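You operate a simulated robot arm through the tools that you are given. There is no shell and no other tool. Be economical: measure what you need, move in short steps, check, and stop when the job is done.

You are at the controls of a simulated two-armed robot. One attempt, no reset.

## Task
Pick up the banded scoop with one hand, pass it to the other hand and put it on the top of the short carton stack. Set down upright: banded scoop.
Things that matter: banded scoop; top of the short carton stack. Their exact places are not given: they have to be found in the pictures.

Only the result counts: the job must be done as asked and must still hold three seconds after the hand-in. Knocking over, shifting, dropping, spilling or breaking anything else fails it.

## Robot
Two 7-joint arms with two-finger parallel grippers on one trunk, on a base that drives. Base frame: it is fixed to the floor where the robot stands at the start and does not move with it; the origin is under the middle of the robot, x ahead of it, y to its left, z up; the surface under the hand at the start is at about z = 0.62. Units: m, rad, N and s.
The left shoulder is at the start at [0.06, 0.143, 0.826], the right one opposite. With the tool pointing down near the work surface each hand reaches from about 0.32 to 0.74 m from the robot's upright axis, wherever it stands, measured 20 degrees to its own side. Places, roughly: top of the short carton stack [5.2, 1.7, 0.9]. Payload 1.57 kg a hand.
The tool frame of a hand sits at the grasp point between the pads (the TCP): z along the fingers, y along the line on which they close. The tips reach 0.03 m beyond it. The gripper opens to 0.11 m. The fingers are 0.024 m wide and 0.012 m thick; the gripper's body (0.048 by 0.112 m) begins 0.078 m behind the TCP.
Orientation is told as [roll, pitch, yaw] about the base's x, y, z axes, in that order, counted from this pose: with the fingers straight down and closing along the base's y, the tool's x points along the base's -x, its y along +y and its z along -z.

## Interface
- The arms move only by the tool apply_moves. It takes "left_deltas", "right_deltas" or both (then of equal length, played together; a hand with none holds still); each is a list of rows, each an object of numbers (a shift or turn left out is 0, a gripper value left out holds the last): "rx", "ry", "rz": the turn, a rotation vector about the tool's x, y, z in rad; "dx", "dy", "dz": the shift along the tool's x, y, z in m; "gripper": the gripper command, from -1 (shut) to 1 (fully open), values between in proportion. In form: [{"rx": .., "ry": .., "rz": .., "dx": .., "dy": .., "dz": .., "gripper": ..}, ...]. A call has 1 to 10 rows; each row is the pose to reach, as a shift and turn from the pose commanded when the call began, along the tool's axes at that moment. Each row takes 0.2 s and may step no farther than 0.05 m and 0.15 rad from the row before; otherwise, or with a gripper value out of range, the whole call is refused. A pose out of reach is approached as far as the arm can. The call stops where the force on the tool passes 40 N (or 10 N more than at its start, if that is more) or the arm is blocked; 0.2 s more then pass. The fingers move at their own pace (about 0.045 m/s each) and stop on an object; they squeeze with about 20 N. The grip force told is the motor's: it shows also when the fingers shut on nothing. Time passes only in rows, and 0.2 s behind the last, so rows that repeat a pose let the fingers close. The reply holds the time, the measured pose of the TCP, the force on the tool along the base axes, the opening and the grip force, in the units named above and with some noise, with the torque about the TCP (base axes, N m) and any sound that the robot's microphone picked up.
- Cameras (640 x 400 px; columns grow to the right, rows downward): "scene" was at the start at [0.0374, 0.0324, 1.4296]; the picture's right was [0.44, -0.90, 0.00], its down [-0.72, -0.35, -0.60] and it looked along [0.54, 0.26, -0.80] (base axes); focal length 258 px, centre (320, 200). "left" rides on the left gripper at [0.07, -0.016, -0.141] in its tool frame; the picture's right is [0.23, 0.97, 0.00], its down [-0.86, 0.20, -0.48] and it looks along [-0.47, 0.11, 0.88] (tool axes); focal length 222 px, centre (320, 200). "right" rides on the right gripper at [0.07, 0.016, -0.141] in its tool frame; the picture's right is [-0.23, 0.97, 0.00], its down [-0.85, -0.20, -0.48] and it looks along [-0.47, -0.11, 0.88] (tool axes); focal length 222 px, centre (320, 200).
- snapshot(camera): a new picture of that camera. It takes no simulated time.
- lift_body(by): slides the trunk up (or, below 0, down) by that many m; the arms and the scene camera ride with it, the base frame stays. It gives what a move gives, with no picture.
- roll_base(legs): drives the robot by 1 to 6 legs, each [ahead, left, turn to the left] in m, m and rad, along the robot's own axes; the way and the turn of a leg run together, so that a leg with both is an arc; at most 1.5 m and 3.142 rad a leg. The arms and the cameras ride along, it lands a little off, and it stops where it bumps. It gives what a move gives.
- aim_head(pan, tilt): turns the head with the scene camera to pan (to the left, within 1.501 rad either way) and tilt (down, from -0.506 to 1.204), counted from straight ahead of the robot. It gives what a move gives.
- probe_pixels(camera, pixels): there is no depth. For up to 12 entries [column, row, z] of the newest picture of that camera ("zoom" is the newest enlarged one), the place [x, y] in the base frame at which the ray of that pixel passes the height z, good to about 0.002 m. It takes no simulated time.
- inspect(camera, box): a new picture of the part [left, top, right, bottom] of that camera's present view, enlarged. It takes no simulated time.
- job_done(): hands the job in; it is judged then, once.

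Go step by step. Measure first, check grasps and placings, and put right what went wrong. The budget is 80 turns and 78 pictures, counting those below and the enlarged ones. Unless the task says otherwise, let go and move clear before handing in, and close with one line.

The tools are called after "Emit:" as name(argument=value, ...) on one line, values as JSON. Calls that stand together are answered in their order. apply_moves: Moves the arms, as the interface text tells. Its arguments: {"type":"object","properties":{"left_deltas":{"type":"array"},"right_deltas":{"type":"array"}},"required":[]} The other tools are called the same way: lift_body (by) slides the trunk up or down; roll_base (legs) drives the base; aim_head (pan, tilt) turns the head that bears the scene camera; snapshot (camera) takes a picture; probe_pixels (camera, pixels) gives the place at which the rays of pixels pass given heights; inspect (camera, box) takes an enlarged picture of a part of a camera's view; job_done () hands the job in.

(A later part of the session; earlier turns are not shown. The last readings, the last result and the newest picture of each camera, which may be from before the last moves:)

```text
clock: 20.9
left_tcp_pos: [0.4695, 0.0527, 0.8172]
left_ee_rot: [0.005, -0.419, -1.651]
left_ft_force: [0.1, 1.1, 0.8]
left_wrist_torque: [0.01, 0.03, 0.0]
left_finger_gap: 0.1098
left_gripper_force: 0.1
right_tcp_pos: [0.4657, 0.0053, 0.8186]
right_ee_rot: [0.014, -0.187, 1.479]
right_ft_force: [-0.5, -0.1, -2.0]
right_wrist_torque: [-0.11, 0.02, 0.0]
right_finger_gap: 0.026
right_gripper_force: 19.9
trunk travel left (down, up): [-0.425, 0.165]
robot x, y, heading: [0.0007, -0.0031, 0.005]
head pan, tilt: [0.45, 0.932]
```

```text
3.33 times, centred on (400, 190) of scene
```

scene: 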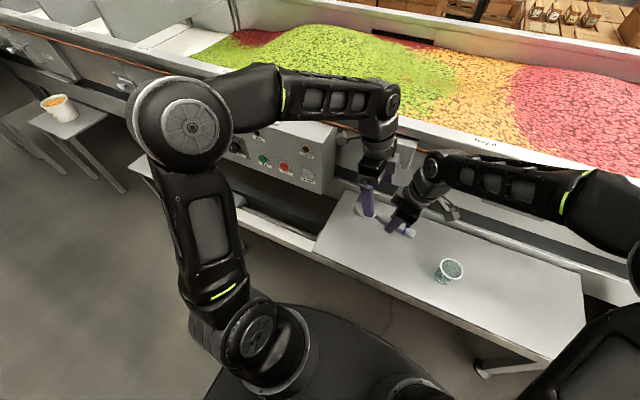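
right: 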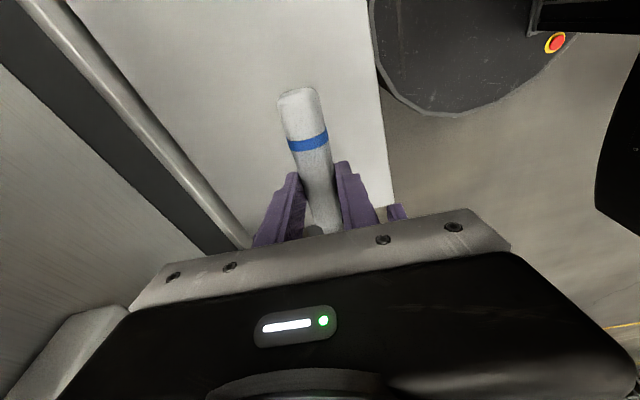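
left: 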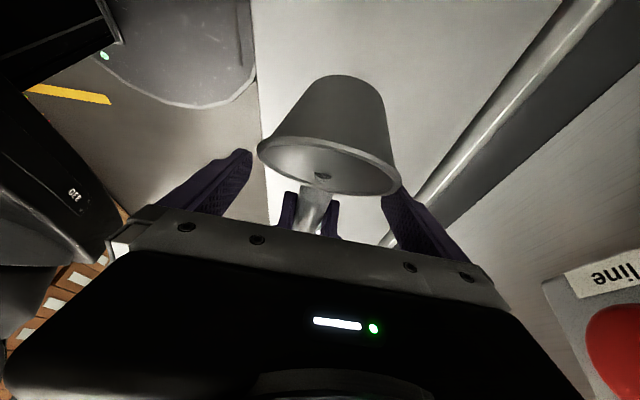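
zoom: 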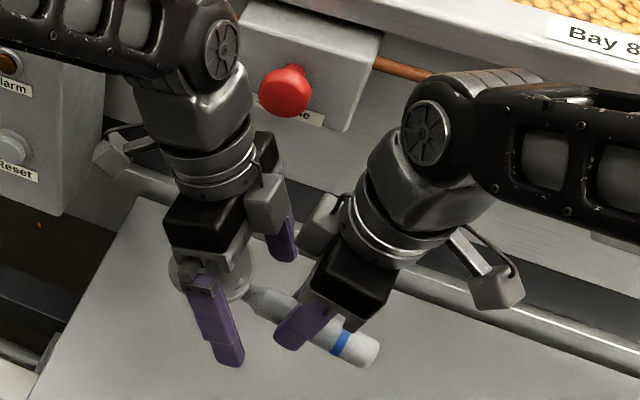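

There's no contact and about 1 cm clearance. I'll nudge the left 2.5 mm away from the bowl rim, half-close to gap≈0.045, and look before squeezing.

Emit:
apply_moves(left_deltas=[{"dx": -0.0025, "dz": 0.0, "gripper": -0.2}, {"dx": -0.0025}, {"dx": -0.0025}, {"dx": -0.0025}, {"dx": -0.0025}])

Emit:
inspect(camera="left", box=[230, 120, 410, 240])

Emit:
inspect(camera="scene", box=[350, 180, 430, 240])

```text
clock: 22.1
left_tcp_pos: [0.4693, 0.0516, 0.8188]
left_ee_rot: [0.008, -0.417, -1.65]
left_ft_force: [-0.6, 0.6, 0.6]
left_wrist_torque: [-0.01, 0.01, -0.02]
left_finger_gap: 0.0442
left_gripper_force: 0.1
right_tcp_pos: [0.4647, 0.0047, 0.8184]
right_ee_rot: [0.013, -0.188, 1.479]
right_ft_force: [-0.7, 0.0, -1.3]
right_wrist_torque: [-0.07, 0.01, -0.01]
right_finger_gap: 0.0261
right_gripper_force: 20.5
trunk travel left (down, up): [-0.425, 0.165]
robot x, y, heading: [-0.0012, -0.0017, -0.004]
head pan, tilt: [0.45, 0.932]
```

```text
3.33 times, centred on (320, 180) of left
```

zoom: 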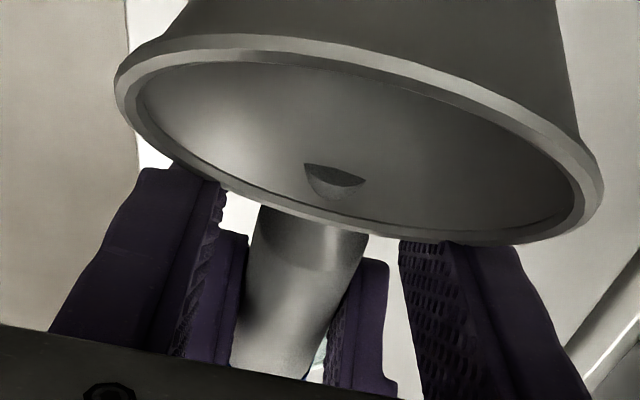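

```text
6.67 times, centred on (390, 210) of scene
```

zoom: 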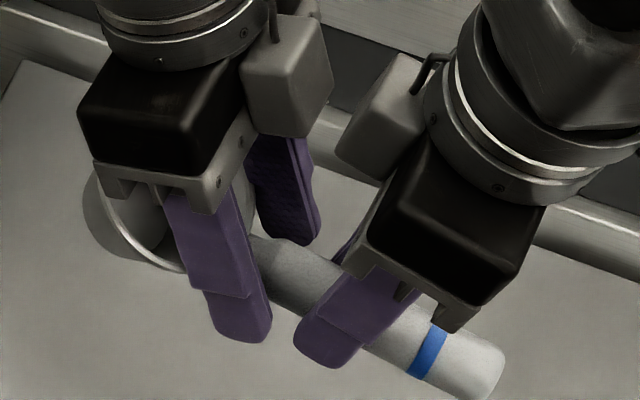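

The left fingers straddle the handle just clear of the rim, and there's a gap to the right fingers. Closing the left fully.

Emit:
apply_moves(left_deltas=[{"gripper": -1}, {"gripper": -1}, {"gripper": -1}, {"gripper": -1}])

Emit:
inspect(camera="left", box=[230, 120, 410, 240])

Emit:
inspect(camera="scene", box=[350, 180, 430, 240])

```text
clock: 23.1
left_tcp_pos: [0.4682, 0.0514, 0.8188]
left_ee_rot: [0.005, -0.419, -1.654]
left_ft_force: [-4.3, -2.0, 3.0]
left_wrist_torque: [-0.11, 0.11, -0.28]
left_finger_gap: 0.0265
left_gripper_force: 20.1
right_tcp_pos: [0.4654, 0.0049, 0.8197]
right_ee_rot: [0.015, -0.187, 1.48]
right_ft_force: [4.4, 1.5, -5.1]
right_wrist_torque: [-0.19, -0.08, 0.03]
right_finger_gap: 0.0262
right_gripper_force: 20.0
trunk travel left (down, up): [-0.425, 0.165]
robot x, y, heading: [0.0012, 0.0004, -0.002]
head pan, tilt: [0.45, 0.932]
```

```text
3.33 times, centred on (320, 180) of left
```

zoom: 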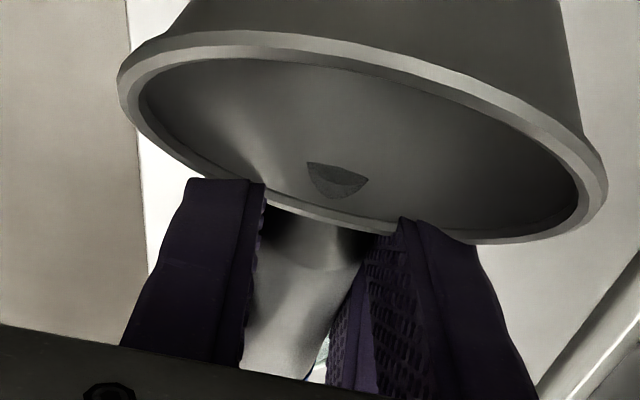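

```text
6.67 times, centred on (390, 210) of scene
```

zoom: 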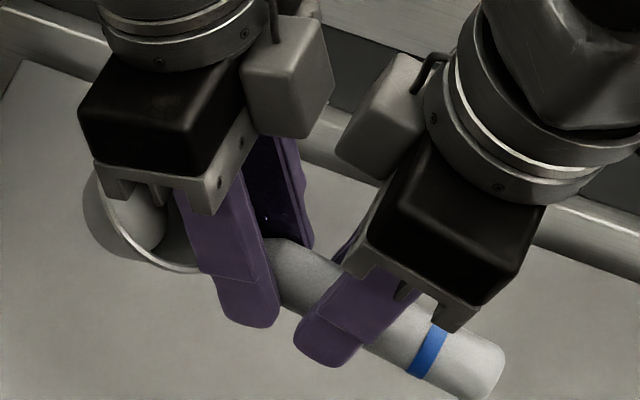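

Both hands hold the handle (gaps 0.0265 and 0.0262). I'll open the right, let the left carry, then draw the right back along its own axis.

Emit:
apply_moves(right_deltas=[{"gripper": 0}, {"gripper": 0}, {"gripper": 0}, {"dz": -0.02}, {"dz": -0.05}, {"dz": -0.08}, {"dz": -0.08}])

Emit:
inspect(camera="scene", box=[330, 150, 450, 240])

Emit:
snapshot(camera="left")

```text
clock: 24.8
left_tcp_pos: [0.4697, 0.0515, 0.8187]
left_ee_rot: [0.006, -0.417, -1.651]
left_ft_force: [0.3, 0.2, 0.3]
left_wrist_torque: [-0.05, -0.02, 0.0]
left_finger_gap: 0.0261
left_gripper_force: 20.2
right_tcp_pos: [0.4649, -0.0082, 0.8988]
right_ee_rot: [0.014, -0.186, 1.48]
right_ft_force: [0.7, 0.2, 0.1]
right_wrist_torque: [0.02, 0.05, -0.02]
right_finger_gap: 0.0548
right_gripper_force: 0.1
trunk travel left (down, up): [-0.425, 0.165]
robot x, y, heading: [0.0026, -0.0053, 0.002]
head pan, tilt: [0.45, 0.932]
```

```text
4.44 times, centred on (390, 195) of scene
```

zoom: 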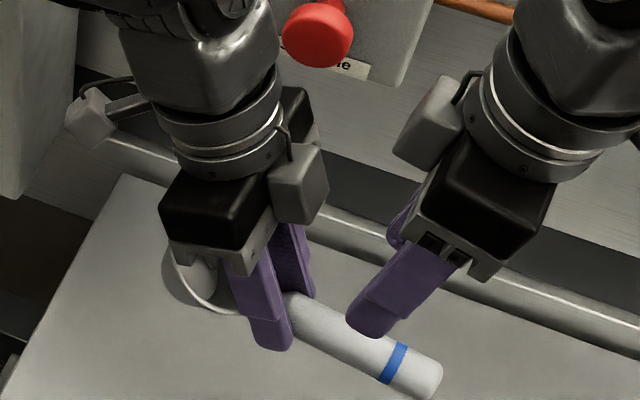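

```text
32 pictures are left
```

left: 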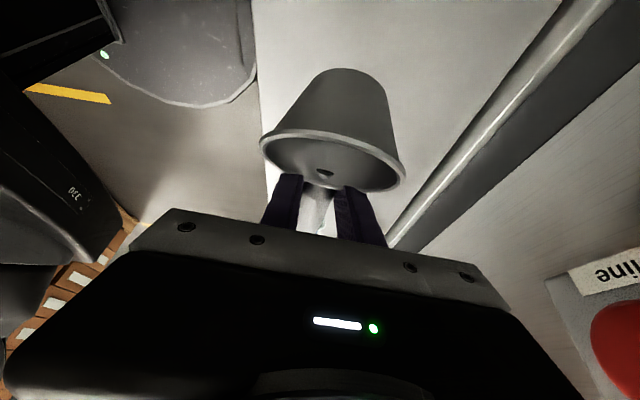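

The left now holds the scoop alone (gap 0.0261, 20 N). I'll draw both hands up and inward for travel, then look around for the route and the stack.

Emit:
apply_moves(left_deltas=[{"dx": 0.0, "dy": -0.008, "dz": -0.016}, {"dx": 0.0004, "dy": -0.016, "dz": -0.033}, {"dx": 0.0008, "dy": -0.032, "dz": -0.066}, {"dx": 0.0012, "dy": -0.048, "dz": -0.099}, {"dx": 0.0016, "dy": -0.0647, "dz": -0.132}, {"dx": 0.0016, "dy": -0.0647, "dz": -0.132}], right_deltas=[{"dx": 0.03, "dy": 0.009, "dz": -0.012}, {"dx": 0.06, "dy": 0.018, "dz": -0.024}, {"dx": 0.09, "dy": 0.028, "dz": -0.036}, {"dx": 0.12, "dy": 0.037, "dz": -0.048}, {"dx": 0.147, "dy": 0.046, "dz": -0.058}, {"dx": 0.147, "dy": 0.046, "dz": -0.058}])

Emit:
aim_head(pan=0.3, tilt=0.1)

Emit:
snapshot(camera="scene")

Emit:
aim_head(pan=1.3, tilt=0.3)

Emit:
snapshot(camera="scene")

Emit:
aim_head(pan=-1.3, tilt=0.3)

Emit:
snapshot(camera="scene")

```text
clock: 26.1
left_tcp_pos: [0.41, 0.1113, 0.938]
left_ee_rot: [0.004, -0.417, -1.653]
left_ft_force: [-0.4, -0.2, -1.3]
left_wrist_torque: [-0.06, 0.02, 0.04]
left_finger_gap: 0.0261
left_gripper_force: 20.2
right_tcp_pos: [0.4038, -0.1609, 0.9284]
right_ee_rot: [0.015, -0.186, 1.481]
right_ft_force: [0.2, 0.1, 0.2]
right_wrist_torque: [0.03, 0.01, 0.0]
right_finger_gap: 0.0552
right_gripper_force: 0.0
trunk travel left (down, up): [-0.425, 0.165]
robot x, y, heading: [-0.0035, -0.0028, -0.0]
head pan, tilt: [0.45, 0.932]
```

```text
clock: 27.3
left_tcp_pos: [0.4101, 0.1117, 0.9386]
left_ee_rot: [0.005, -0.416, -1.651]
left_ft_force: [-0.2, 0.2, -1.5]
left_wrist_torque: [-0.03, -0.01, 0.01]
left_finger_gap: 0.0263
left_gripper_force: 19.9
right_tcp_pos: [0.4038, -0.1601, 0.929]
right_ee_rot: [0.014, -0.188, 1.48]
right_ft_force: [0.1, -0.6, 0.1]
right_wrist_torque: [-0.02, -0.01, 0.0]
right_finger_gap: 0.055
right_gripper_force: 0.1
trunk travel left (down, up): [-0.425, 0.165]
robot x, y, heading: [-0.0005, 0.0007, -0.0]
head pan, tilt: [0.3, 0.099]
```

```text
31 pictures are left
```

scene: 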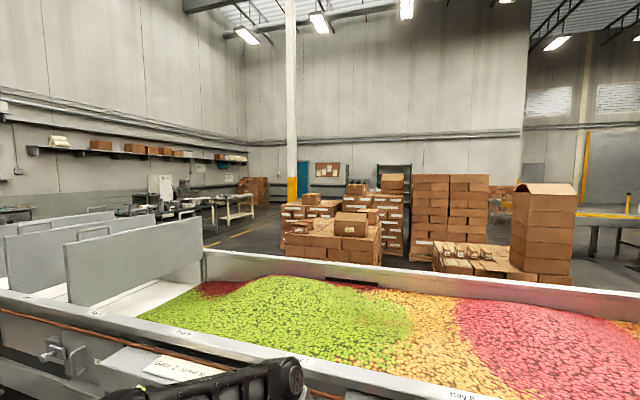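

```text
clock: 28.6
left_tcp_pos: [0.4092, 0.111, 0.9386]
left_ee_rot: [0.007, -0.416, -1.651]
left_ft_force: [1.1, -0.3, -1.9]
left_wrist_torque: [-0.02, -0.03, -0.03]
left_finger_gap: 0.0262
left_gripper_force: 20.3
right_tcp_pos: [0.4039, -0.1607, 0.9292]
right_ee_rot: [0.013, -0.187, 1.481]
right_ft_force: [-0.6, 0.1, -0.8]
right_wrist_torque: [0.02, 0.0, 0.02]
right_finger_gap: 0.055
right_gripper_force: 0.1
trunk travel left (down, up): [-0.425, 0.165]
robot x, y, heading: [-0.0013, -0.0041, -0.001]
head pan, tilt: [1.3, 0.3]
```

```text
30 pictures are left
```

scene: 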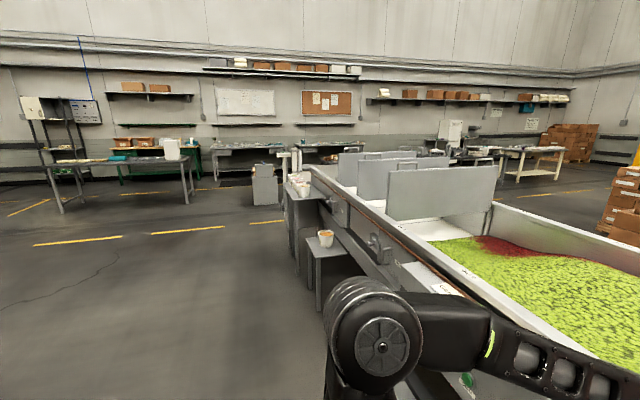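

```text
clock: 30.9
left_tcp_pos: [0.4107, 0.1122, 0.9394]
left_ee_rot: [0.007, -0.417, -1.651]
left_ft_force: [0.2, 0.3, -1.1]
left_wrist_torque: [-0.03, 0.0, 0.02]
left_finger_gap: 0.0261
left_gripper_force: 19.6
right_tcp_pos: [0.4049, -0.1603, 0.9291]
right_ee_rot: [0.014, -0.187, 1.482]
right_ft_force: [-0.1, -0.7, 0.6]
right_wrist_torque: [0.0, 0.01, -0.01]
right_finger_gap: 0.055
right_gripper_force: 0.1
trunk travel left (down, up): [-0.425, 0.165]
robot x, y, heading: [0.0006, 0.0032, -0.006]
head pan, tilt: [-1.3, 0.3]
```

```text
29 pictures are left
```

scene: 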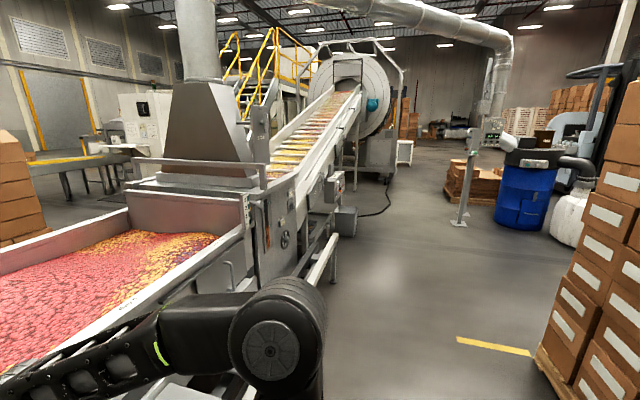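

The stacks stand beyond the conveyor near bearing 0.32, so I must drive round its left end. I'll look left again and measure where it ends.

Emit:
aim_head(pan=1.2, tilt=0.25)

Emit:
snapshot(camera="scene")

Emit:
inspect(camera="scene", box=[240, 120, 640, 320])

```text
clock: 33.2
left_tcp_pos: [0.4093, 0.1112, 0.9379]
left_ee_rot: [0.007, -0.416, -1.652]
left_ft_force: [0.3, -0.3, -1.6]
left_wrist_torque: [-0.03, -0.02, 0.0]
left_finger_gap: 0.0263
left_gripper_force: 20.4
right_tcp_pos: [0.4042, -0.1603, 0.9297]
right_ee_rot: [0.014, -0.187, 1.48]
right_ft_force: [0.5, -0.2, -0.3]
right_wrist_torque: [-0.04, 0.0, 0.02]
right_finger_gap: 0.055
right_gripper_force: 0.2
trunk travel left (down, up): [-0.425, 0.165]
robot x, y, heading: [0.0025, 0.0007, -0.004]
head pan, tilt: [1.201, 0.25]
```

```text
28 pictures are left
```

scene: 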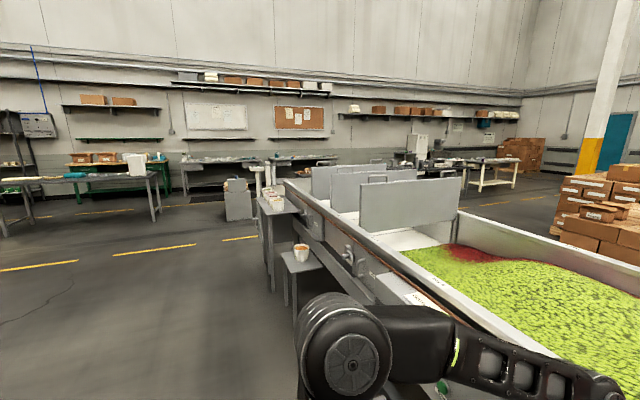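

```text
1.60 times, centred on (440, 220) of scene
```

zoom: 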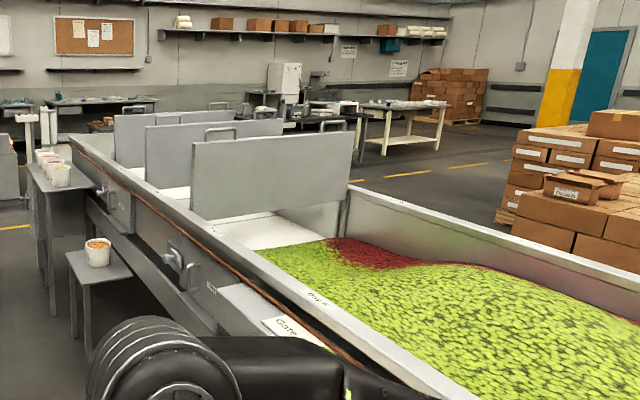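

Emit:
probe_pixels(camera="scene", pixels=[[285, 182, 0.95], [285, 182, 1.0], [238, 219, 0], [258, 195, 0], [185, 246, 0], [470, 191, 0], [512, 187, 0], [272, 292, 0], [552, 238, 0], [400, 300, 0.95], [551, 215, 0.95], [490, 204, 0]])

Emit:
aim_head(pan=0.6, tilt=0.15)

Emit:
snapshot(camera="scene")

```text
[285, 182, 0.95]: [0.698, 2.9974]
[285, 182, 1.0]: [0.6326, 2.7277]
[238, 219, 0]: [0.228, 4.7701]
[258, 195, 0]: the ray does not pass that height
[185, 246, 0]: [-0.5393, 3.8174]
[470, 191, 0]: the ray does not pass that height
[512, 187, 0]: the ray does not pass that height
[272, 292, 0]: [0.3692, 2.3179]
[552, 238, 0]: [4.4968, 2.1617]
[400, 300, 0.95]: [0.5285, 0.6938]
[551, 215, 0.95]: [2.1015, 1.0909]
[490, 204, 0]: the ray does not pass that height
```

```text
clock: 34.2
left_tcp_pos: [0.4098, 0.1116, 0.9388]
left_ee_rot: [0.007, -0.418, -1.651]
left_ft_force: [0.6, 0.2, -0.9]
left_wrist_torque: [-0.05, 0.0, -0.02]
left_finger_gap: 0.0264
left_gripper_force: 20.2
right_tcp_pos: [0.4036, -0.1606, 0.9291]
right_ee_rot: [0.015, -0.186, 1.48]
right_ft_force: [-0.8, 0.6, 0.0]
right_wrist_torque: [0.03, -0.03, 0.02]
right_finger_gap: 0.055
right_gripper_force: 0.1
trunk travel left (down, up): [-0.425, 0.165]
robot x, y, heading: [-0.0014, 0.002, -0.001]
head pan, tilt: [0.6, 0.15]
```

```text
26 pictures are left
```

scene: 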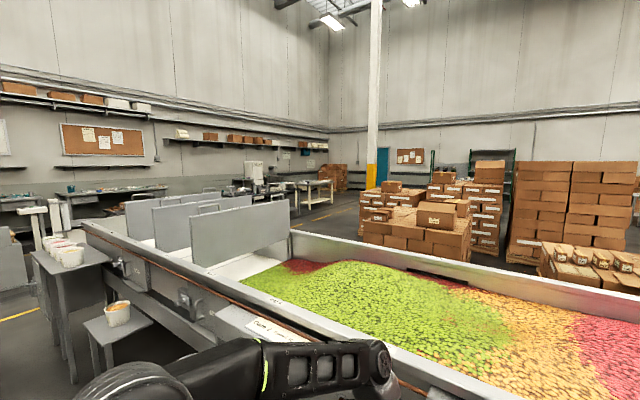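

The near conveyor rim is at x≈0.6 and it ends near y≈3. Side tables stand out to about x≈0.2–0.4 up to y≈2.5, and the carton pallet corner is near (4.5,2.2). I'll back off, turn left and drive along the conveyor, then look.

Emit:
roll_base(legs=[[-0.55, 0, 0], [0, 0, 1.571], [1.4, 0.1, 0], [1.2, 0, 0]])

Emit:
aim_head(pan=-0.5, tilt=0.35)

Emit:
snapshot(camera="scene")

```text
clock: 53.4
left_tcp_pos: [-0.6711, 2.9939, 0.9377]
left_ee_rot: [0.005, -0.416, -0.147]
left_ft_force: [0.5, 0.4, -0.6]
left_wrist_torque: [-0.02, -0.09, 0.03]
left_finger_gap: 0.0263
left_gripper_force: 19.7
right_tcp_pos: [-0.4008, 2.9702, 0.9284]
right_ee_rot: [0.014, -0.186, 2.987]
right_ft_force: [-0.7, 0.0, 1.1]
right_wrist_torque: [0.01, 0.03, 0.02]
right_finger_gap: 0.055
right_gripper_force: 0.0
trunk travel left (down, up): [-0.425, 0.165]
robot x, y, heading: [-0.5851, 2.582, 1.503]
head pan, tilt: [0.6, 0.15]
```

```text
clock: 54.7
left_tcp_pos: [-0.6708, 2.9928, 0.9376]
left_ee_rot: [0.007, -0.416, -0.147]
left_ft_force: [-0.5, 0.1, -0.7]
left_wrist_torque: [-0.07, -0.05, -0.01]
left_finger_gap: 0.0261
left_gripper_force: 20.0
right_tcp_pos: [-0.4012, 2.9702, 0.9291]
right_ee_rot: [0.014, -0.186, 2.987]
right_ft_force: [-0.6, 0.1, 0.5]
right_wrist_torque: [0.01, -0.03, -0.01]
right_finger_gap: 0.055
right_gripper_force: 0.0
trunk travel left (down, up): [-0.425, 0.165]
robot x, y, heading: [-0.5897, 2.5785, 1.503]
head pan, tilt: [-0.499, 0.351]
```

```text
25 pictures are left
```

scene: 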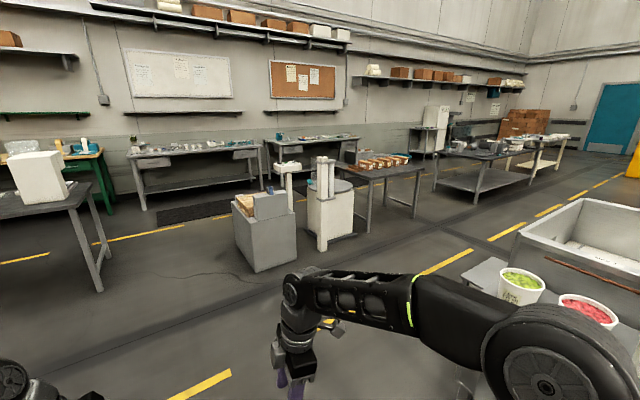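

Emit:
probe_pixels(camera="scene", pixels=[[262, 272, 0], [323, 250, 0], [370, 232, 0], [413, 218, 0], [440, 265, 0], [505, 232, 0], [516, 232, 0.95], [585, 198, 0.95], [478, 203, 0], [500, 260, 0.62], [560, 207, 0], [530, 176, 0]])

Emit:
aim_head(pan=-1.3, tilt=0.3)

Emit:
snapshot(camera="scene")

```text
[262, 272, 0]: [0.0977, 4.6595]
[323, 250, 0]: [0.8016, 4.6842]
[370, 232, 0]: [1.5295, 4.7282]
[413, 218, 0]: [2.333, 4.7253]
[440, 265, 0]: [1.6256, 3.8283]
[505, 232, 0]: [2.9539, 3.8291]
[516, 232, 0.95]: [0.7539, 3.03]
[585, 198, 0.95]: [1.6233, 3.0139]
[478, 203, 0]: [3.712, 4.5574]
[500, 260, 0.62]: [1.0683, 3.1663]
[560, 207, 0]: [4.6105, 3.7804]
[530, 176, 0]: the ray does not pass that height
```

```text
clock: 55.9
left_tcp_pos: [-0.6716, 2.9936, 0.9379]
left_ee_rot: [0.008, -0.417, -0.148]
left_ft_force: [0.0, -0.3, -0.4]
left_wrist_torque: [-0.02, -0.05, -0.01]
left_finger_gap: 0.0258
left_gripper_force: 20.0
right_tcp_pos: [-0.4, 2.9686, 0.9287]
right_ee_rot: [0.015, -0.187, 2.988]
right_ft_force: [0.6, -0.2, 0.5]
right_wrist_torque: [0.02, -0.03, -0.01]
right_finger_gap: 0.0552
right_gripper_force: 0.0
trunk travel left (down, up): [-0.425, 0.165]
robot x, y, heading: [-0.5873, 2.577, 1.501]
head pan, tilt: [-1.3, 0.3]
```

```text
24 pictures are left
```

scene: 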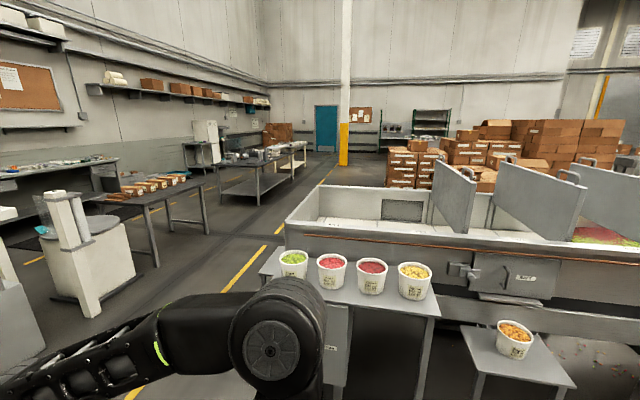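

The corridor past the conveyor end (y≈3.03) and the bench and boxes (y≥4.65) is centred on the yellow line at y≈3.83. I'll drive up to it, face +x, and go to x≈2.9.

Emit:
roll_base(legs=[[1.26, 0, 0], [0, 0, -1.501], [1.5, 0, 0], [1.5, 0, 0]])

Emit:
aim_head(pan=-0.6, tilt=0.3)

Emit:
snapshot(camera="scene")

```text
clock: 79.7
left_tcp_pos: [2.854, 4.0352, 0.9382]
left_ee_rot: [0.005, -0.419, -1.63]
left_ft_force: [-0.1, -0.3, -1.1]
left_wrist_torque: [-0.05, 0.03, 0.0]
left_finger_gap: 0.0263
left_gripper_force: 20.1
right_tcp_pos: [2.8546, 3.7637, 0.929]
right_ee_rot: [0.014, -0.186, 1.502]
right_ft_force: [0.0, -0.3, 0.4]
right_wrist_torque: [-0.01, -0.01, -0.02]
right_finger_gap: 0.0547
right_gripper_force: 0.0
trunk travel left (down, up): [-0.425, 0.165]
robot x, y, heading: [2.4483, 3.9179, 0.021]
head pan, tilt: [-1.3, 0.3]
```

```text
clock: 80.8
left_tcp_pos: [2.8547, 4.0361, 0.9387]
left_ee_rot: [0.008, -0.416, -1.631]
left_ft_force: [0.8, 0.0, -1.3]
left_wrist_torque: [-0.05, 0.01, -0.02]
left_finger_gap: 0.0262
left_gripper_force: 19.7
right_tcp_pos: [2.8544, 3.764, 0.9282]
right_ee_rot: [0.014, -0.186, 1.502]
right_ft_force: [-0.7, 0.2, -0.6]
right_wrist_torque: [0.01, 0.0, -0.01]
right_finger_gap: 0.0549
right_gripper_force: 0.1
trunk travel left (down, up): [-0.425, 0.165]
robot x, y, heading: [2.4506, 3.9167, 0.021]
head pan, tilt: [-0.6, 0.3]
```

```text
23 pictures are left
```

scene: 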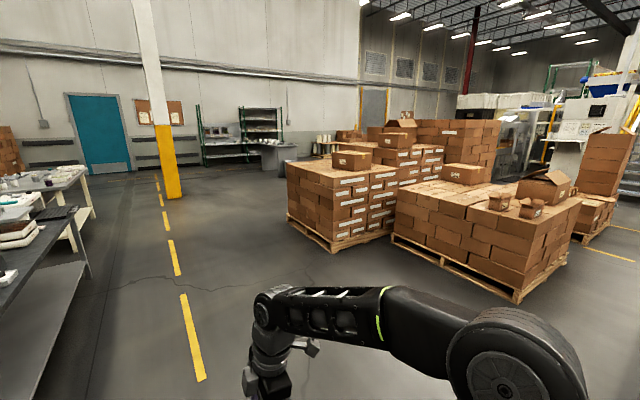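

Emit:
inspect(camera="scene", box=[280, 100, 600, 300])

Emit:
probe_pixels(camera="scene", pixels=[[346, 161, 0.9], [338, 252, 0], [290, 222, 0], [392, 240, 0], [520, 300, 0], [335, 182, 0.9], [288, 164, 0.9], [400, 167, 0.9], [398, 188, 0.9], [525, 224, 0.9], [440, 180, 0.9], [580, 205, 0.9]])

```text
2.00 times, centred on (440, 200) of scene
```

zoom: 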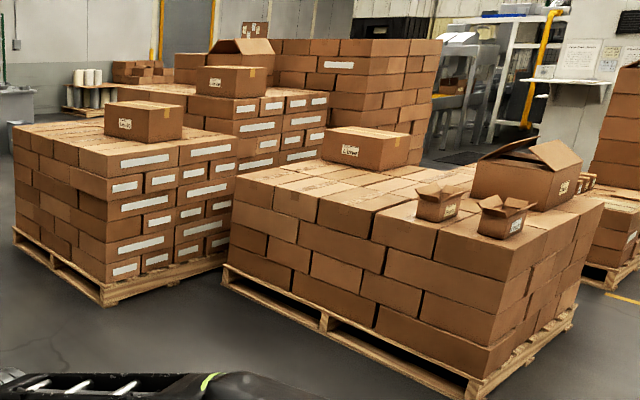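

```text
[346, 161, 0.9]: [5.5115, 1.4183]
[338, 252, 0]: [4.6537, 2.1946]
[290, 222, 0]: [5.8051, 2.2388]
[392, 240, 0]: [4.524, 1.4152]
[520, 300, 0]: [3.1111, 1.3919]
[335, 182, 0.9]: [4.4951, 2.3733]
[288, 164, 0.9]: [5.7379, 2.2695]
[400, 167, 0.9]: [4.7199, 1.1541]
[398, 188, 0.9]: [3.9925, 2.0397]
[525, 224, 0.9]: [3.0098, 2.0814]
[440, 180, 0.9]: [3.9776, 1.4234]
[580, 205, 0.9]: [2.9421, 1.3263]
```

Pallet corners at (4.65,2.19) and (5.8,2.24) show that the left stack covers the stated place, with its top near z≈0.85 and one small box on it. I'll drive to x≈5.2, face −y, and look from a distance.

Emit:
roll_base(legs=[[1.4, -0.05, 0], [1.35, -0.1, 0], [0, 0, -1.592], [0.4, 0, 0]])

Emit:
aim_head(pan=0.0, tilt=0.5)

Emit:
snapshot(camera="scene")

```text
clock: 100.3
left_tcp_pos: [5.3428, 2.9952, 0.9385]
left_ee_rot: [0.005, -0.418, 3.054]
left_ft_force: [-1.0, -0.4, -1.8]
left_wrist_torque: [0.02, 0.05, 0.01]
left_finger_gap: 0.0262
left_gripper_force: 19.9
right_tcp_pos: [5.0722, 3.0032, 0.929]
right_ee_rot: [0.014, -0.187, -0.095]
right_ft_force: [0.3, -0.4, -0.7]
right_wrist_torque: [0.05, 0.0, 0.03]
right_finger_gap: 0.0551
right_gripper_force: 0.1
trunk travel left (down, up): [-0.425, 0.165]
robot x, y, heading: [5.2349, 3.4095, -1.578]
head pan, tilt: [-0.6, 0.3]
```

```text
clock: 101.3
left_tcp_pos: [5.3433, 2.9949, 0.9377]
left_ee_rot: [0.007, -0.416, 3.054]
left_ft_force: [0.0, 1.0, -1.4]
left_wrist_torque: [-0.01, 0.08, 0.01]
left_finger_gap: 0.0263
left_gripper_force: 19.6
right_tcp_pos: [5.0717, 3.0041, 0.9294]
right_ee_rot: [0.014, -0.186, -0.097]
right_ft_force: [0.1, 1.6, -0.6]
right_wrist_torque: [-0.01, 0.01, -0.03]
right_finger_gap: 0.0552
right_gripper_force: 0.0
trunk travel left (down, up): [-0.425, 0.165]
robot x, y, heading: [5.2327, 3.4099, -1.579]
head pan, tilt: [0.0, 0.499]
```

```text
21 pictures are left
```

scene: 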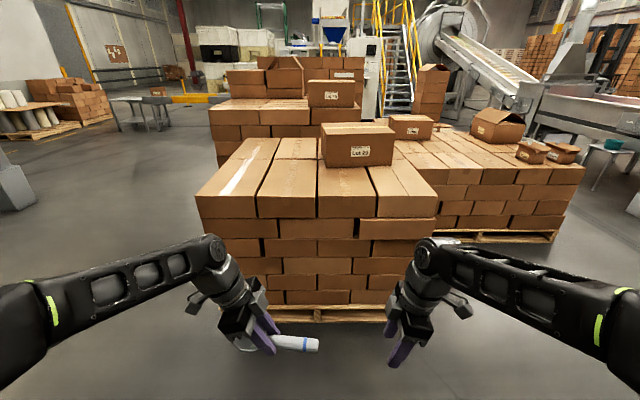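

Emit:
probe_pixels(camera="scene", pixels=[[257, 322, 0], [385, 321, 0], [257, 218, 0.85], [257, 218, 0.9], [375, 218, 0.85], [199, 197, 0.85], [199, 197, 0.9], [437, 195, 0.85], [326, 167, 0.85], [394, 166, 0.85], [217, 165, 0.85], [275, 186, 0.85]])

Emit:
inspect(camera="scene", box=[180, 100, 460, 340])

```text
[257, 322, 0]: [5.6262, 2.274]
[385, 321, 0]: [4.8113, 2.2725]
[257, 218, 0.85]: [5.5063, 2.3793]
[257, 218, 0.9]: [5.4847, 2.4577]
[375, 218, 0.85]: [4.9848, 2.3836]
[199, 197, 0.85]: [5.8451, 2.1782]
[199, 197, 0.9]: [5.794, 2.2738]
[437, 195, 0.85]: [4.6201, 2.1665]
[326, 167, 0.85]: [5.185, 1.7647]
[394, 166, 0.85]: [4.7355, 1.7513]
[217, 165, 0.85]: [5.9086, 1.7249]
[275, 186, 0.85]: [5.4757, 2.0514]
```

```text
1.67 times, centred on (320, 220) of scene
```

zoom: 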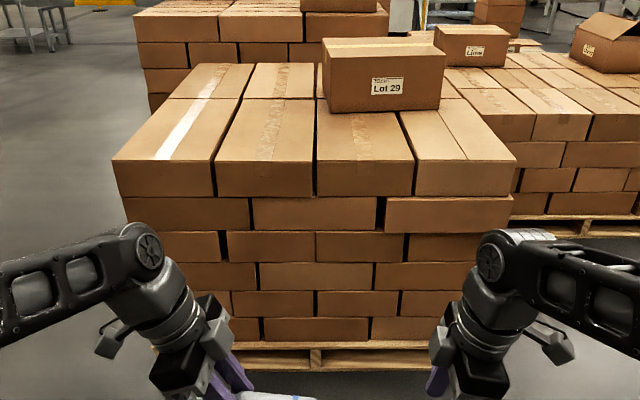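

The top front edge is at row 196 (y≈2.2, x 4.62–5.84, z≈0.85–0.88). The "Lot 29" box front is at y≈1.76, so the strip y 1.8–2.15 is free. I'll raise the trunk fully, then creep forward 0.68.

Emit:
lift_body(by=0.16)

Emit:
roll_base(legs=[[0.45, 0, 0], [0.23, 0, 0.008]])

Emit:
aim_head(pan=0.2, tilt=0.85)

Emit:
snapshot(camera="scene")

Emit:
snapshot(camera="right")

```text
clock: 103.1
left_tcp_pos: [5.3436, 2.9964, 1.0985]
left_ee_rot: [0.006, -0.417, 3.054]
left_ft_force: [-0.3, 0.0, -1.4]
left_wrist_torque: [0.0, 0.02, 0.03]
left_finger_gap: 0.0264
left_gripper_force: 19.6
right_tcp_pos: [5.0707, 3.003, 1.0886]
right_ee_rot: [0.013, -0.187, -0.096]
right_ft_force: [-0.3, -0.2, -0.6]
right_wrist_torque: [0.04, 0.04, 0.04]
right_finger_gap: 0.0549
right_gripper_force: 0.1
trunk travel left (down, up): [-0.585, 0.005]
robot x, y, heading: [5.2361, 3.407, -1.581]
head pan, tilt: [0.0, 0.499]
```

```text
clock: 107.1
left_tcp_pos: [5.3509, 2.3267, 1.0978]
left_ee_rot: [0.004, -0.418, 3.072]
left_ft_force: [-0.8, -0.8, -0.8]
left_wrist_torque: [0.02, 0.04, 0.04]
left_finger_gap: 0.0262
left_gripper_force: 20.1
right_tcp_pos: [5.0803, 2.3296, 1.0897]
right_ee_rot: [0.016, -0.187, -0.079]
right_ft_force: [0.4, 0.3, 0.4]
right_wrist_torque: [0.03, -0.02, 0.0]
right_finger_gap: 0.0549
right_gripper_force: 0.1
trunk travel left (down, up): [-0.585, 0.005]
robot x, y, heading: [5.237, 2.7379, -1.561]
head pan, tilt: [0.0, 0.499]
```

```text
clock: 107.9
left_tcp_pos: [5.3511, 2.3282, 1.0979]
left_ee_rot: [0.006, -0.416, 3.075]
left_ft_force: [-0.2, 0.1, -2.0]
left_wrist_torque: [-0.02, 0.04, 0.01]
left_finger_gap: 0.026
left_gripper_force: 20.2
right_tcp_pos: [5.0803, 2.3311, 1.0897]
right_ee_rot: [0.015, -0.186, -0.08]
right_ft_force: [0.3, 0.4, 0.4]
right_wrist_torque: [0.01, 0.03, -0.02]
right_finger_gap: 0.0552
right_gripper_force: 0.0
trunk travel left (down, up): [-0.585, 0.005]
robot x, y, heading: [5.2321, 2.7341, -1.564]
head pan, tilt: [0.201, 0.85]
```

```text
19 pictures are left
```

scene: 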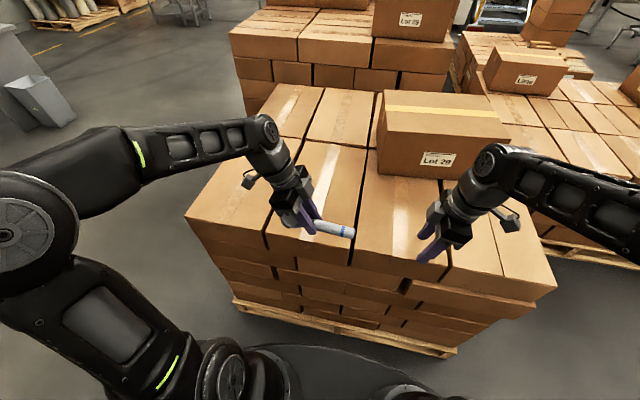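

```text
18 pictures are left
```

right: 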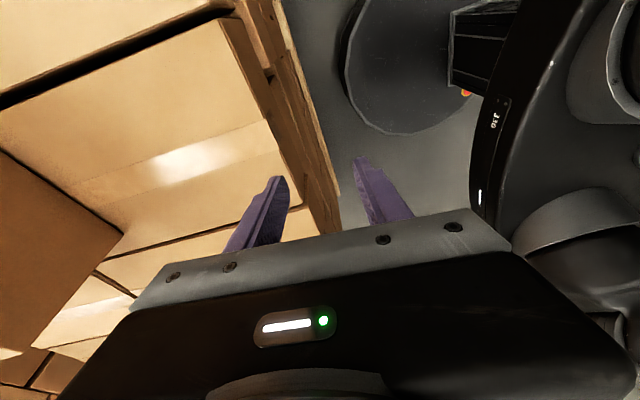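

Emit:
probe_pixels(camera="scene", pixels=[[186, 214, 0.85], [186, 214, 0.88], [263, 238, 0.85], [349, 266, 0.85], [349, 266, 0.88], [450, 282, 0.85], [450, 282, 0.88], [556, 287, 0.85], [377, 175, 0.87], [302, 140, 0.87], [363, 148, 0.87], [260, 118, 0.87]])

Emit:
inspect(camera="scene", box=[220, 100, 400, 280])

Emit:
snapshot(camera="left")

```text
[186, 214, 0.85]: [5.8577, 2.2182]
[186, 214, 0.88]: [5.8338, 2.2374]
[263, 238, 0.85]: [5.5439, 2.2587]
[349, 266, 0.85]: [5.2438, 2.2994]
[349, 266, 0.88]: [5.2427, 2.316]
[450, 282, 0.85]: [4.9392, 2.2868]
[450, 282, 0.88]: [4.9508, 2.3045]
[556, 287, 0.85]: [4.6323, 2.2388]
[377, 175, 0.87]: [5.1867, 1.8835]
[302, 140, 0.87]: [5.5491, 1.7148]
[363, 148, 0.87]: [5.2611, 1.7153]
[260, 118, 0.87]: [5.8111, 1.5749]
```

```text
2.22 times, centred on (310, 190) of scene
```

zoom: 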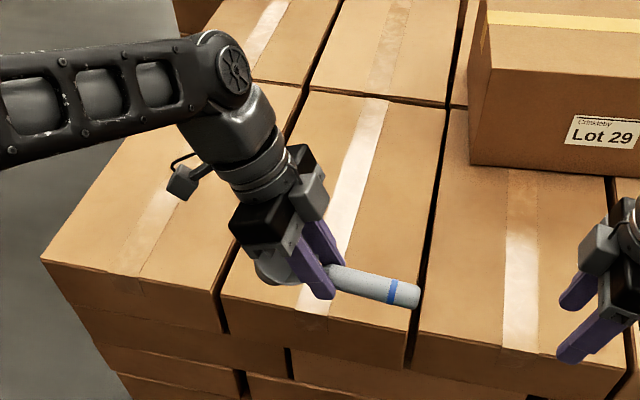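

```text
16 pictures are left
```

left: 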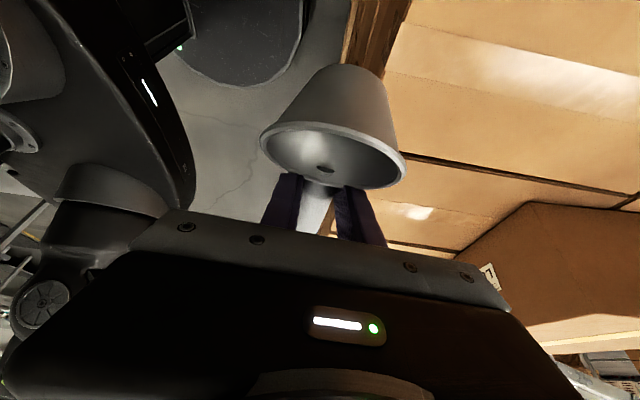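

Crossing the far and near views puts the top at z≈0.88–0.90, and the box under the hand spans x 5.25–5.54 back from y≈2.24. From the rim ellipse in the left picture (147×62 px), the bowl is tilted ≈0.43 rad toward the handle. I'll move 0.27 inward over that box at the present height while rolling the tool 0.43 to level the bowl.

Emit:
apply_moves(left_deltas=[{"ry": -0.07, "dx": 0.0036, "dy": 0.0445, "dz": -0.0016}, {"ry": -0.14, "dx": 0.0071, "dy": 0.089, "dz": -0.0032}, {"ry": -0.215, "dx": 0.0107, "dy": 0.1335, "dz": -0.0048}, {"ry": -0.29, "dx": 0.0143, "dy": 0.178, "dz": -0.0063}, {"ry": -0.36, "dx": 0.0178, "dy": 0.2225, "dz": -0.0079}, {"ry": -0.43, "dx": 0.0214, "dy": 0.267, "dz": -0.0095}, {"ry": -0.43, "dx": 0.0214, "dy": 0.267, "dz": -0.0095}])

Emit:
inspect(camera="scene", box=[240, 90, 400, 210])

Emit:
snapshot(camera="left")

```text
clock: 109.5
left_tcp_pos: [5.3578, 2.113, 1.0967]
left_ee_rot: [0.007, -0.762, 3.067]
left_ft_force: [0.1, -0.1, -0.7]
left_wrist_torque: [0.0, 0.04, 0.0]
left_finger_gap: 0.0263
left_gripper_force: 20.6
left hand out of reach, approached as far as the arm can: row 5, 6, 7
right_tcp_pos: [5.0787, 2.3298, 1.0892]
right_ee_rot: [0.014, -0.187, -0.079]
right_ft_force: [-0.8, 1.1, 0.3]
right_wrist_torque: [0.01, 0.0, 0.0]
right_finger_gap: 0.0548
right_gripper_force: 0.0
trunk travel left (down, up): [-0.585, 0.005]
robot x, y, heading: [5.2366, 2.7377, -1.559]
head pan, tilt: [0.201, 0.85]
```

```text
3.33 times, centred on (320, 150) of scene
```

zoom: 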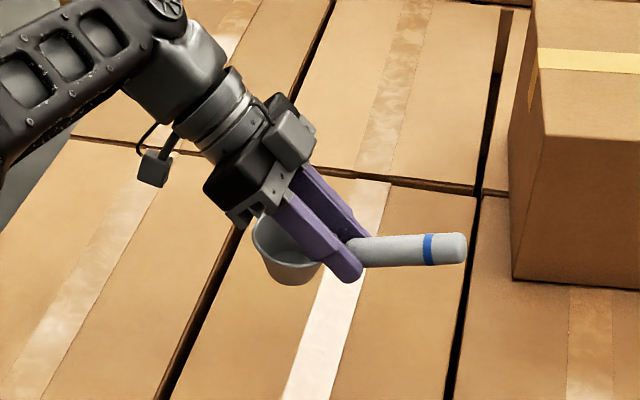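

```text
14 pictures are left
```

left: 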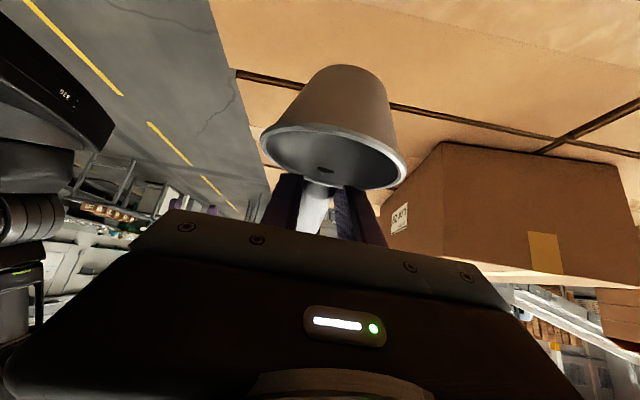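

The left ran out of reach at y=2.113, pitch −0.762. I'll check the base-to-pallet gap in the right picture so I can move the base a little closer.

Emit:
probe_pixels(camera="right", pixels=[[346, 80, 0.1], [346, 80, 0.3], [365, 125, 0.1], [365, 125, 0.3], [310, 100, 0.12], [330, 180, 0.12], [330, 180, 0.0]])

Emit:
inspect(camera="right", box=[240, 0, 480, 200])

```text
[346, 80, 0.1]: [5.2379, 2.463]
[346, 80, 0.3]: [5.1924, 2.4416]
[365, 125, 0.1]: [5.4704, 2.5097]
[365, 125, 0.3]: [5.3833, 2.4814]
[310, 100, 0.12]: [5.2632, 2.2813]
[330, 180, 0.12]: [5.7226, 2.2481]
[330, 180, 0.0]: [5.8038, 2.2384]
```

```text
2.00 times, centred on (360, 100) of right
```

zoom: 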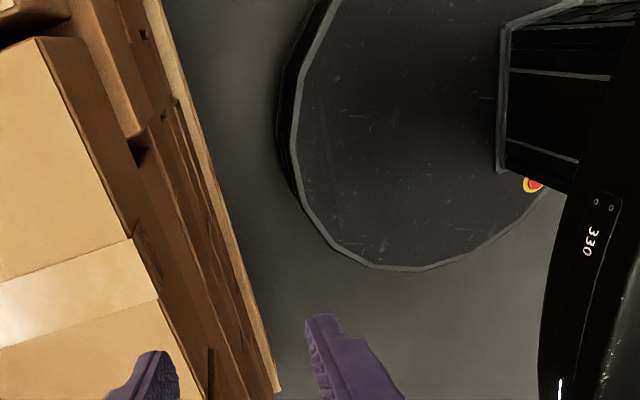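

The base front is at y≈2.45 and the pallet at y≈2.275, a gap of about 0.17. I'll pull the hand back 5 cm, finish the roll, then creep the base 0.08 forward.

Emit:
apply_moves(left_deltas=[{"dy": -0.025}, {"dy": -0.05}, {"ry": -0.043, "dy": -0.05}, {"ry": -0.086, "dy": -0.05}, {"ry": -0.086, "dy": -0.05}])

Emit:
roll_base(legs=[[0.08, 0, 0]])

Emit:
inspect(camera="scene", box=[230, 110, 390, 230])

```text
clock: 110.7
left_tcp_pos: [5.358, 2.1649, 1.0993]
left_ee_rot: [0.008, -0.846, 3.067]
left_ft_force: [0.5, 0.3, -1.6]
left_wrist_torque: [0.01, 0.05, 0.05]
left_finger_gap: 0.026
left_gripper_force: 19.9
right_tcp_pos: [5.0801, 2.3311, 1.0888]
right_ee_rot: [0.015, -0.188, -0.078]
right_ft_force: [0.2, -0.5, -0.2]
right_wrist_torque: [-0.01, -0.03, -0.01]
right_finger_gap: 0.0549
right_gripper_force: 0.0
trunk travel left (down, up): [-0.585, 0.005]
robot x, y, heading: [5.2385, 2.7403, -1.56]
head pan, tilt: [0.201, 0.85]
```

```text
clock: 111.8
left_tcp_pos: [5.359, 2.0829, 1.0981]
left_ee_rot: [0.007, -0.848, 3.071]
left_ft_force: [0.5, -0.7, -1.2]
left_wrist_torque: [0.07, 0.06, -0.04]
left_finger_gap: 0.0262
left_gripper_force: 19.7
right_tcp_pos: [5.0808, 2.248, 1.0889]
right_ee_rot: [0.017, -0.186, -0.077]
right_ft_force: [0.2, -0.5, 0.4]
right_wrist_torque: [0.06, 0.0, 0.01]
right_finger_gap: 0.0549
right_gripper_force: 0.0
trunk travel left (down, up): [-0.585, 0.005]
robot x, y, heading: [5.2362, 2.6592, -1.562]
head pan, tilt: [0.201, 0.85]
```

```text
3.33 times, centred on (310, 170) of scene
```

zoom: 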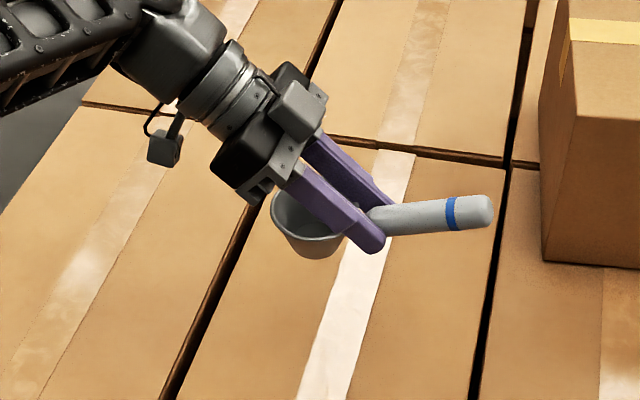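

The bowl looks level over the middle of the box. Lowering 0.11 straight down, then checking.

Emit:
apply_moves(left_deltas=[{"dx": 0.0225, "dz": 0.0198}, {"dx": 0.045, "dz": 0.0397}, {"dx": 0.0675, "dz": 0.0595}, {"dx": 0.0825, "dz": 0.0727}, {"dx": 0.0825, "dz": 0.0727}])

Emit:
inspect(camera="scene", box=[250, 130, 390, 235])

Emit:
snapshot(camera="left")

```text
clock: 113.0
left_tcp_pos: [5.3603, 2.084, 0.9885]
left_ee_rot: [0.008, -0.847, 3.068]
left_ft_force: [0.2, 0.2, -1.5]
left_wrist_torque: [-0.02, 0.03, 0.01]
left_finger_gap: 0.0262
left_gripper_force: 20.4
right_tcp_pos: [5.0804, 2.2504, 1.0896]
right_ee_rot: [0.013, -0.187, -0.078]
right_ft_force: [-0.6, 0.2, 0.7]
right_wrist_torque: [-0.03, 0.01, 0.04]
right_finger_gap: 0.055
right_gripper_force: 0.0
trunk travel left (down, up): [-0.585, 0.005]
robot x, y, heading: [5.2374, 2.6582, -1.56]
head pan, tilt: [0.201, 0.85]
```

```text
3.81 times, centred on (320, 182) of scene
```

zoom: 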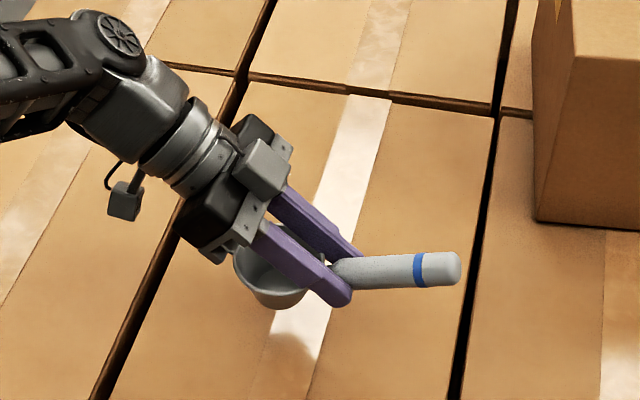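

```text
10 pictures are left
```

left: 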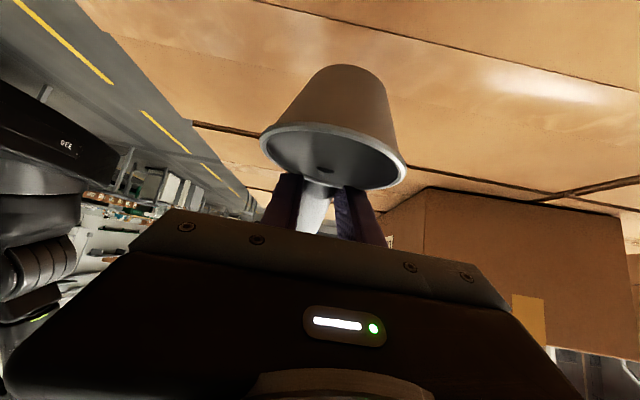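

The shadow shows it's still a little above the surface. Descending in 4 mm rows and watching the force.

Emit:
apply_moves(left_deltas=[{"dx": 0.003, "dz": 0.0026}, {"dx": 0.006, "dz": 0.0053}, {"dx": 0.009, "dz": 0.0079}, {"dx": 0.012, "dz": 0.0106}, {"dx": 0.0135, "dz": 0.0119}, {"dx": 0.0135, "dz": 0.0119}])

```text
clock: 114.4
left_tcp_pos: [5.3591, 2.084, 0.971]
left_ee_rot: [0.009, -0.847, 3.068]
left_ft_force: [-0.3, -0.9, -0.8]
left_wrist_torque: [0.0, 0.04, -0.03]
left_finger_gap: 0.0261
left_gripper_force: 19.8
right_tcp_pos: [5.08, 2.2486, 1.0893]
right_ee_rot: [0.015, -0.186, -0.078]
right_ft_force: [0.1, 0.3, -0.7]
right_wrist_torque: [0.02, 0.0, 0.04]
right_finger_gap: 0.0551
right_gripper_force: 0.1
trunk travel left (down, up): [-0.585, 0.005]
robot x, y, heading: [5.2359, 2.6492, -1.558]
head pan, tilt: [0.201, 0.85]
```

No contact yet. Going another 8 mm in 2 mm rows.

Emit:
apply_moves(left_deltas=[{"dx": 0.0015, "dz": 0.0013}, {"dx": 0.003, "dz": 0.0026}, {"dx": 0.0045, "dz": 0.004}, {"dx": 0.006, "dz": 0.0053}, {"dx": 0.006, "dz": 0.0053}])

Emit:
inspect(camera="scene", box=[270, 150, 370, 225])

```text
clock: 115.6
left_tcp_pos: [5.3593, 2.0845, 0.9636]
left_ee_rot: [0.009, -0.846, 3.069]
left_ft_force: [0.3, 0.5, -2.4]
left_wrist_torque: [-0.03, 0.08, -0.01]
left_finger_gap: 0.0261
left_gripper_force: 20.0
right_tcp_pos: [5.0807, 2.2499, 1.0895]
right_ee_rot: [0.013, -0.187, -0.08]
right_ft_force: [-1.1, -0.2, -0.3]
right_wrist_torque: [-0.02, 0.0, 0.0]
right_finger_gap: 0.0548
right_gripper_force: 0.1
trunk travel left (down, up): [-0.585, 0.005]
robot x, y, heading: [5.2372, 2.653, -1.562]
head pan, tilt: [0.201, 0.85]
```

```text
5.33 times, centred on (320, 188) of scene
```

zoom: 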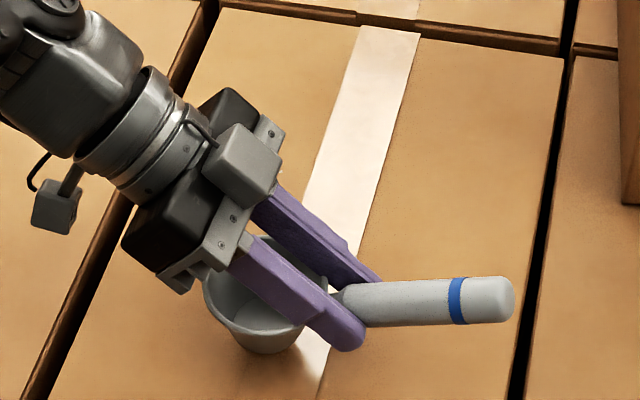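

The shadow has nearly met the base and the bowl looks level. Another 8 mm.

Emit:
apply_moves(left_deltas=[{"dx": 0.0015, "dz": 0.0013}, {"dx": 0.003, "dz": 0.0026}, {"dx": 0.0045, "dz": 0.004}, {"dx": 0.006, "dz": 0.0053}, {"dx": 0.006, "dz": 0.0053}])

```text
clock: 116.8
left_tcp_pos: [5.3602, 2.0816, 0.9554]
left_ee_rot: [0.009, -0.846, 3.067]
left_ft_force: [0.7, 0.2, -1.4]
left_wrist_torque: [-0.01, 0.04, -0.01]
left_finger_gap: 0.0262
left_gripper_force: 19.6
right_tcp_pos: [5.0814, 2.2518, 1.0896]
right_ee_rot: [0.015, -0.185, -0.078]
right_ft_force: [0.3, 0.3, 0.7]
right_wrist_torque: [-0.01, 0.0, -0.02]
right_finger_gap: 0.055
right_gripper_force: 0.0
trunk travel left (down, up): [-0.585, 0.005]
robot x, y, heading: [5.238, 2.656, -1.558]
head pan, tilt: [0.201, 0.85]
```

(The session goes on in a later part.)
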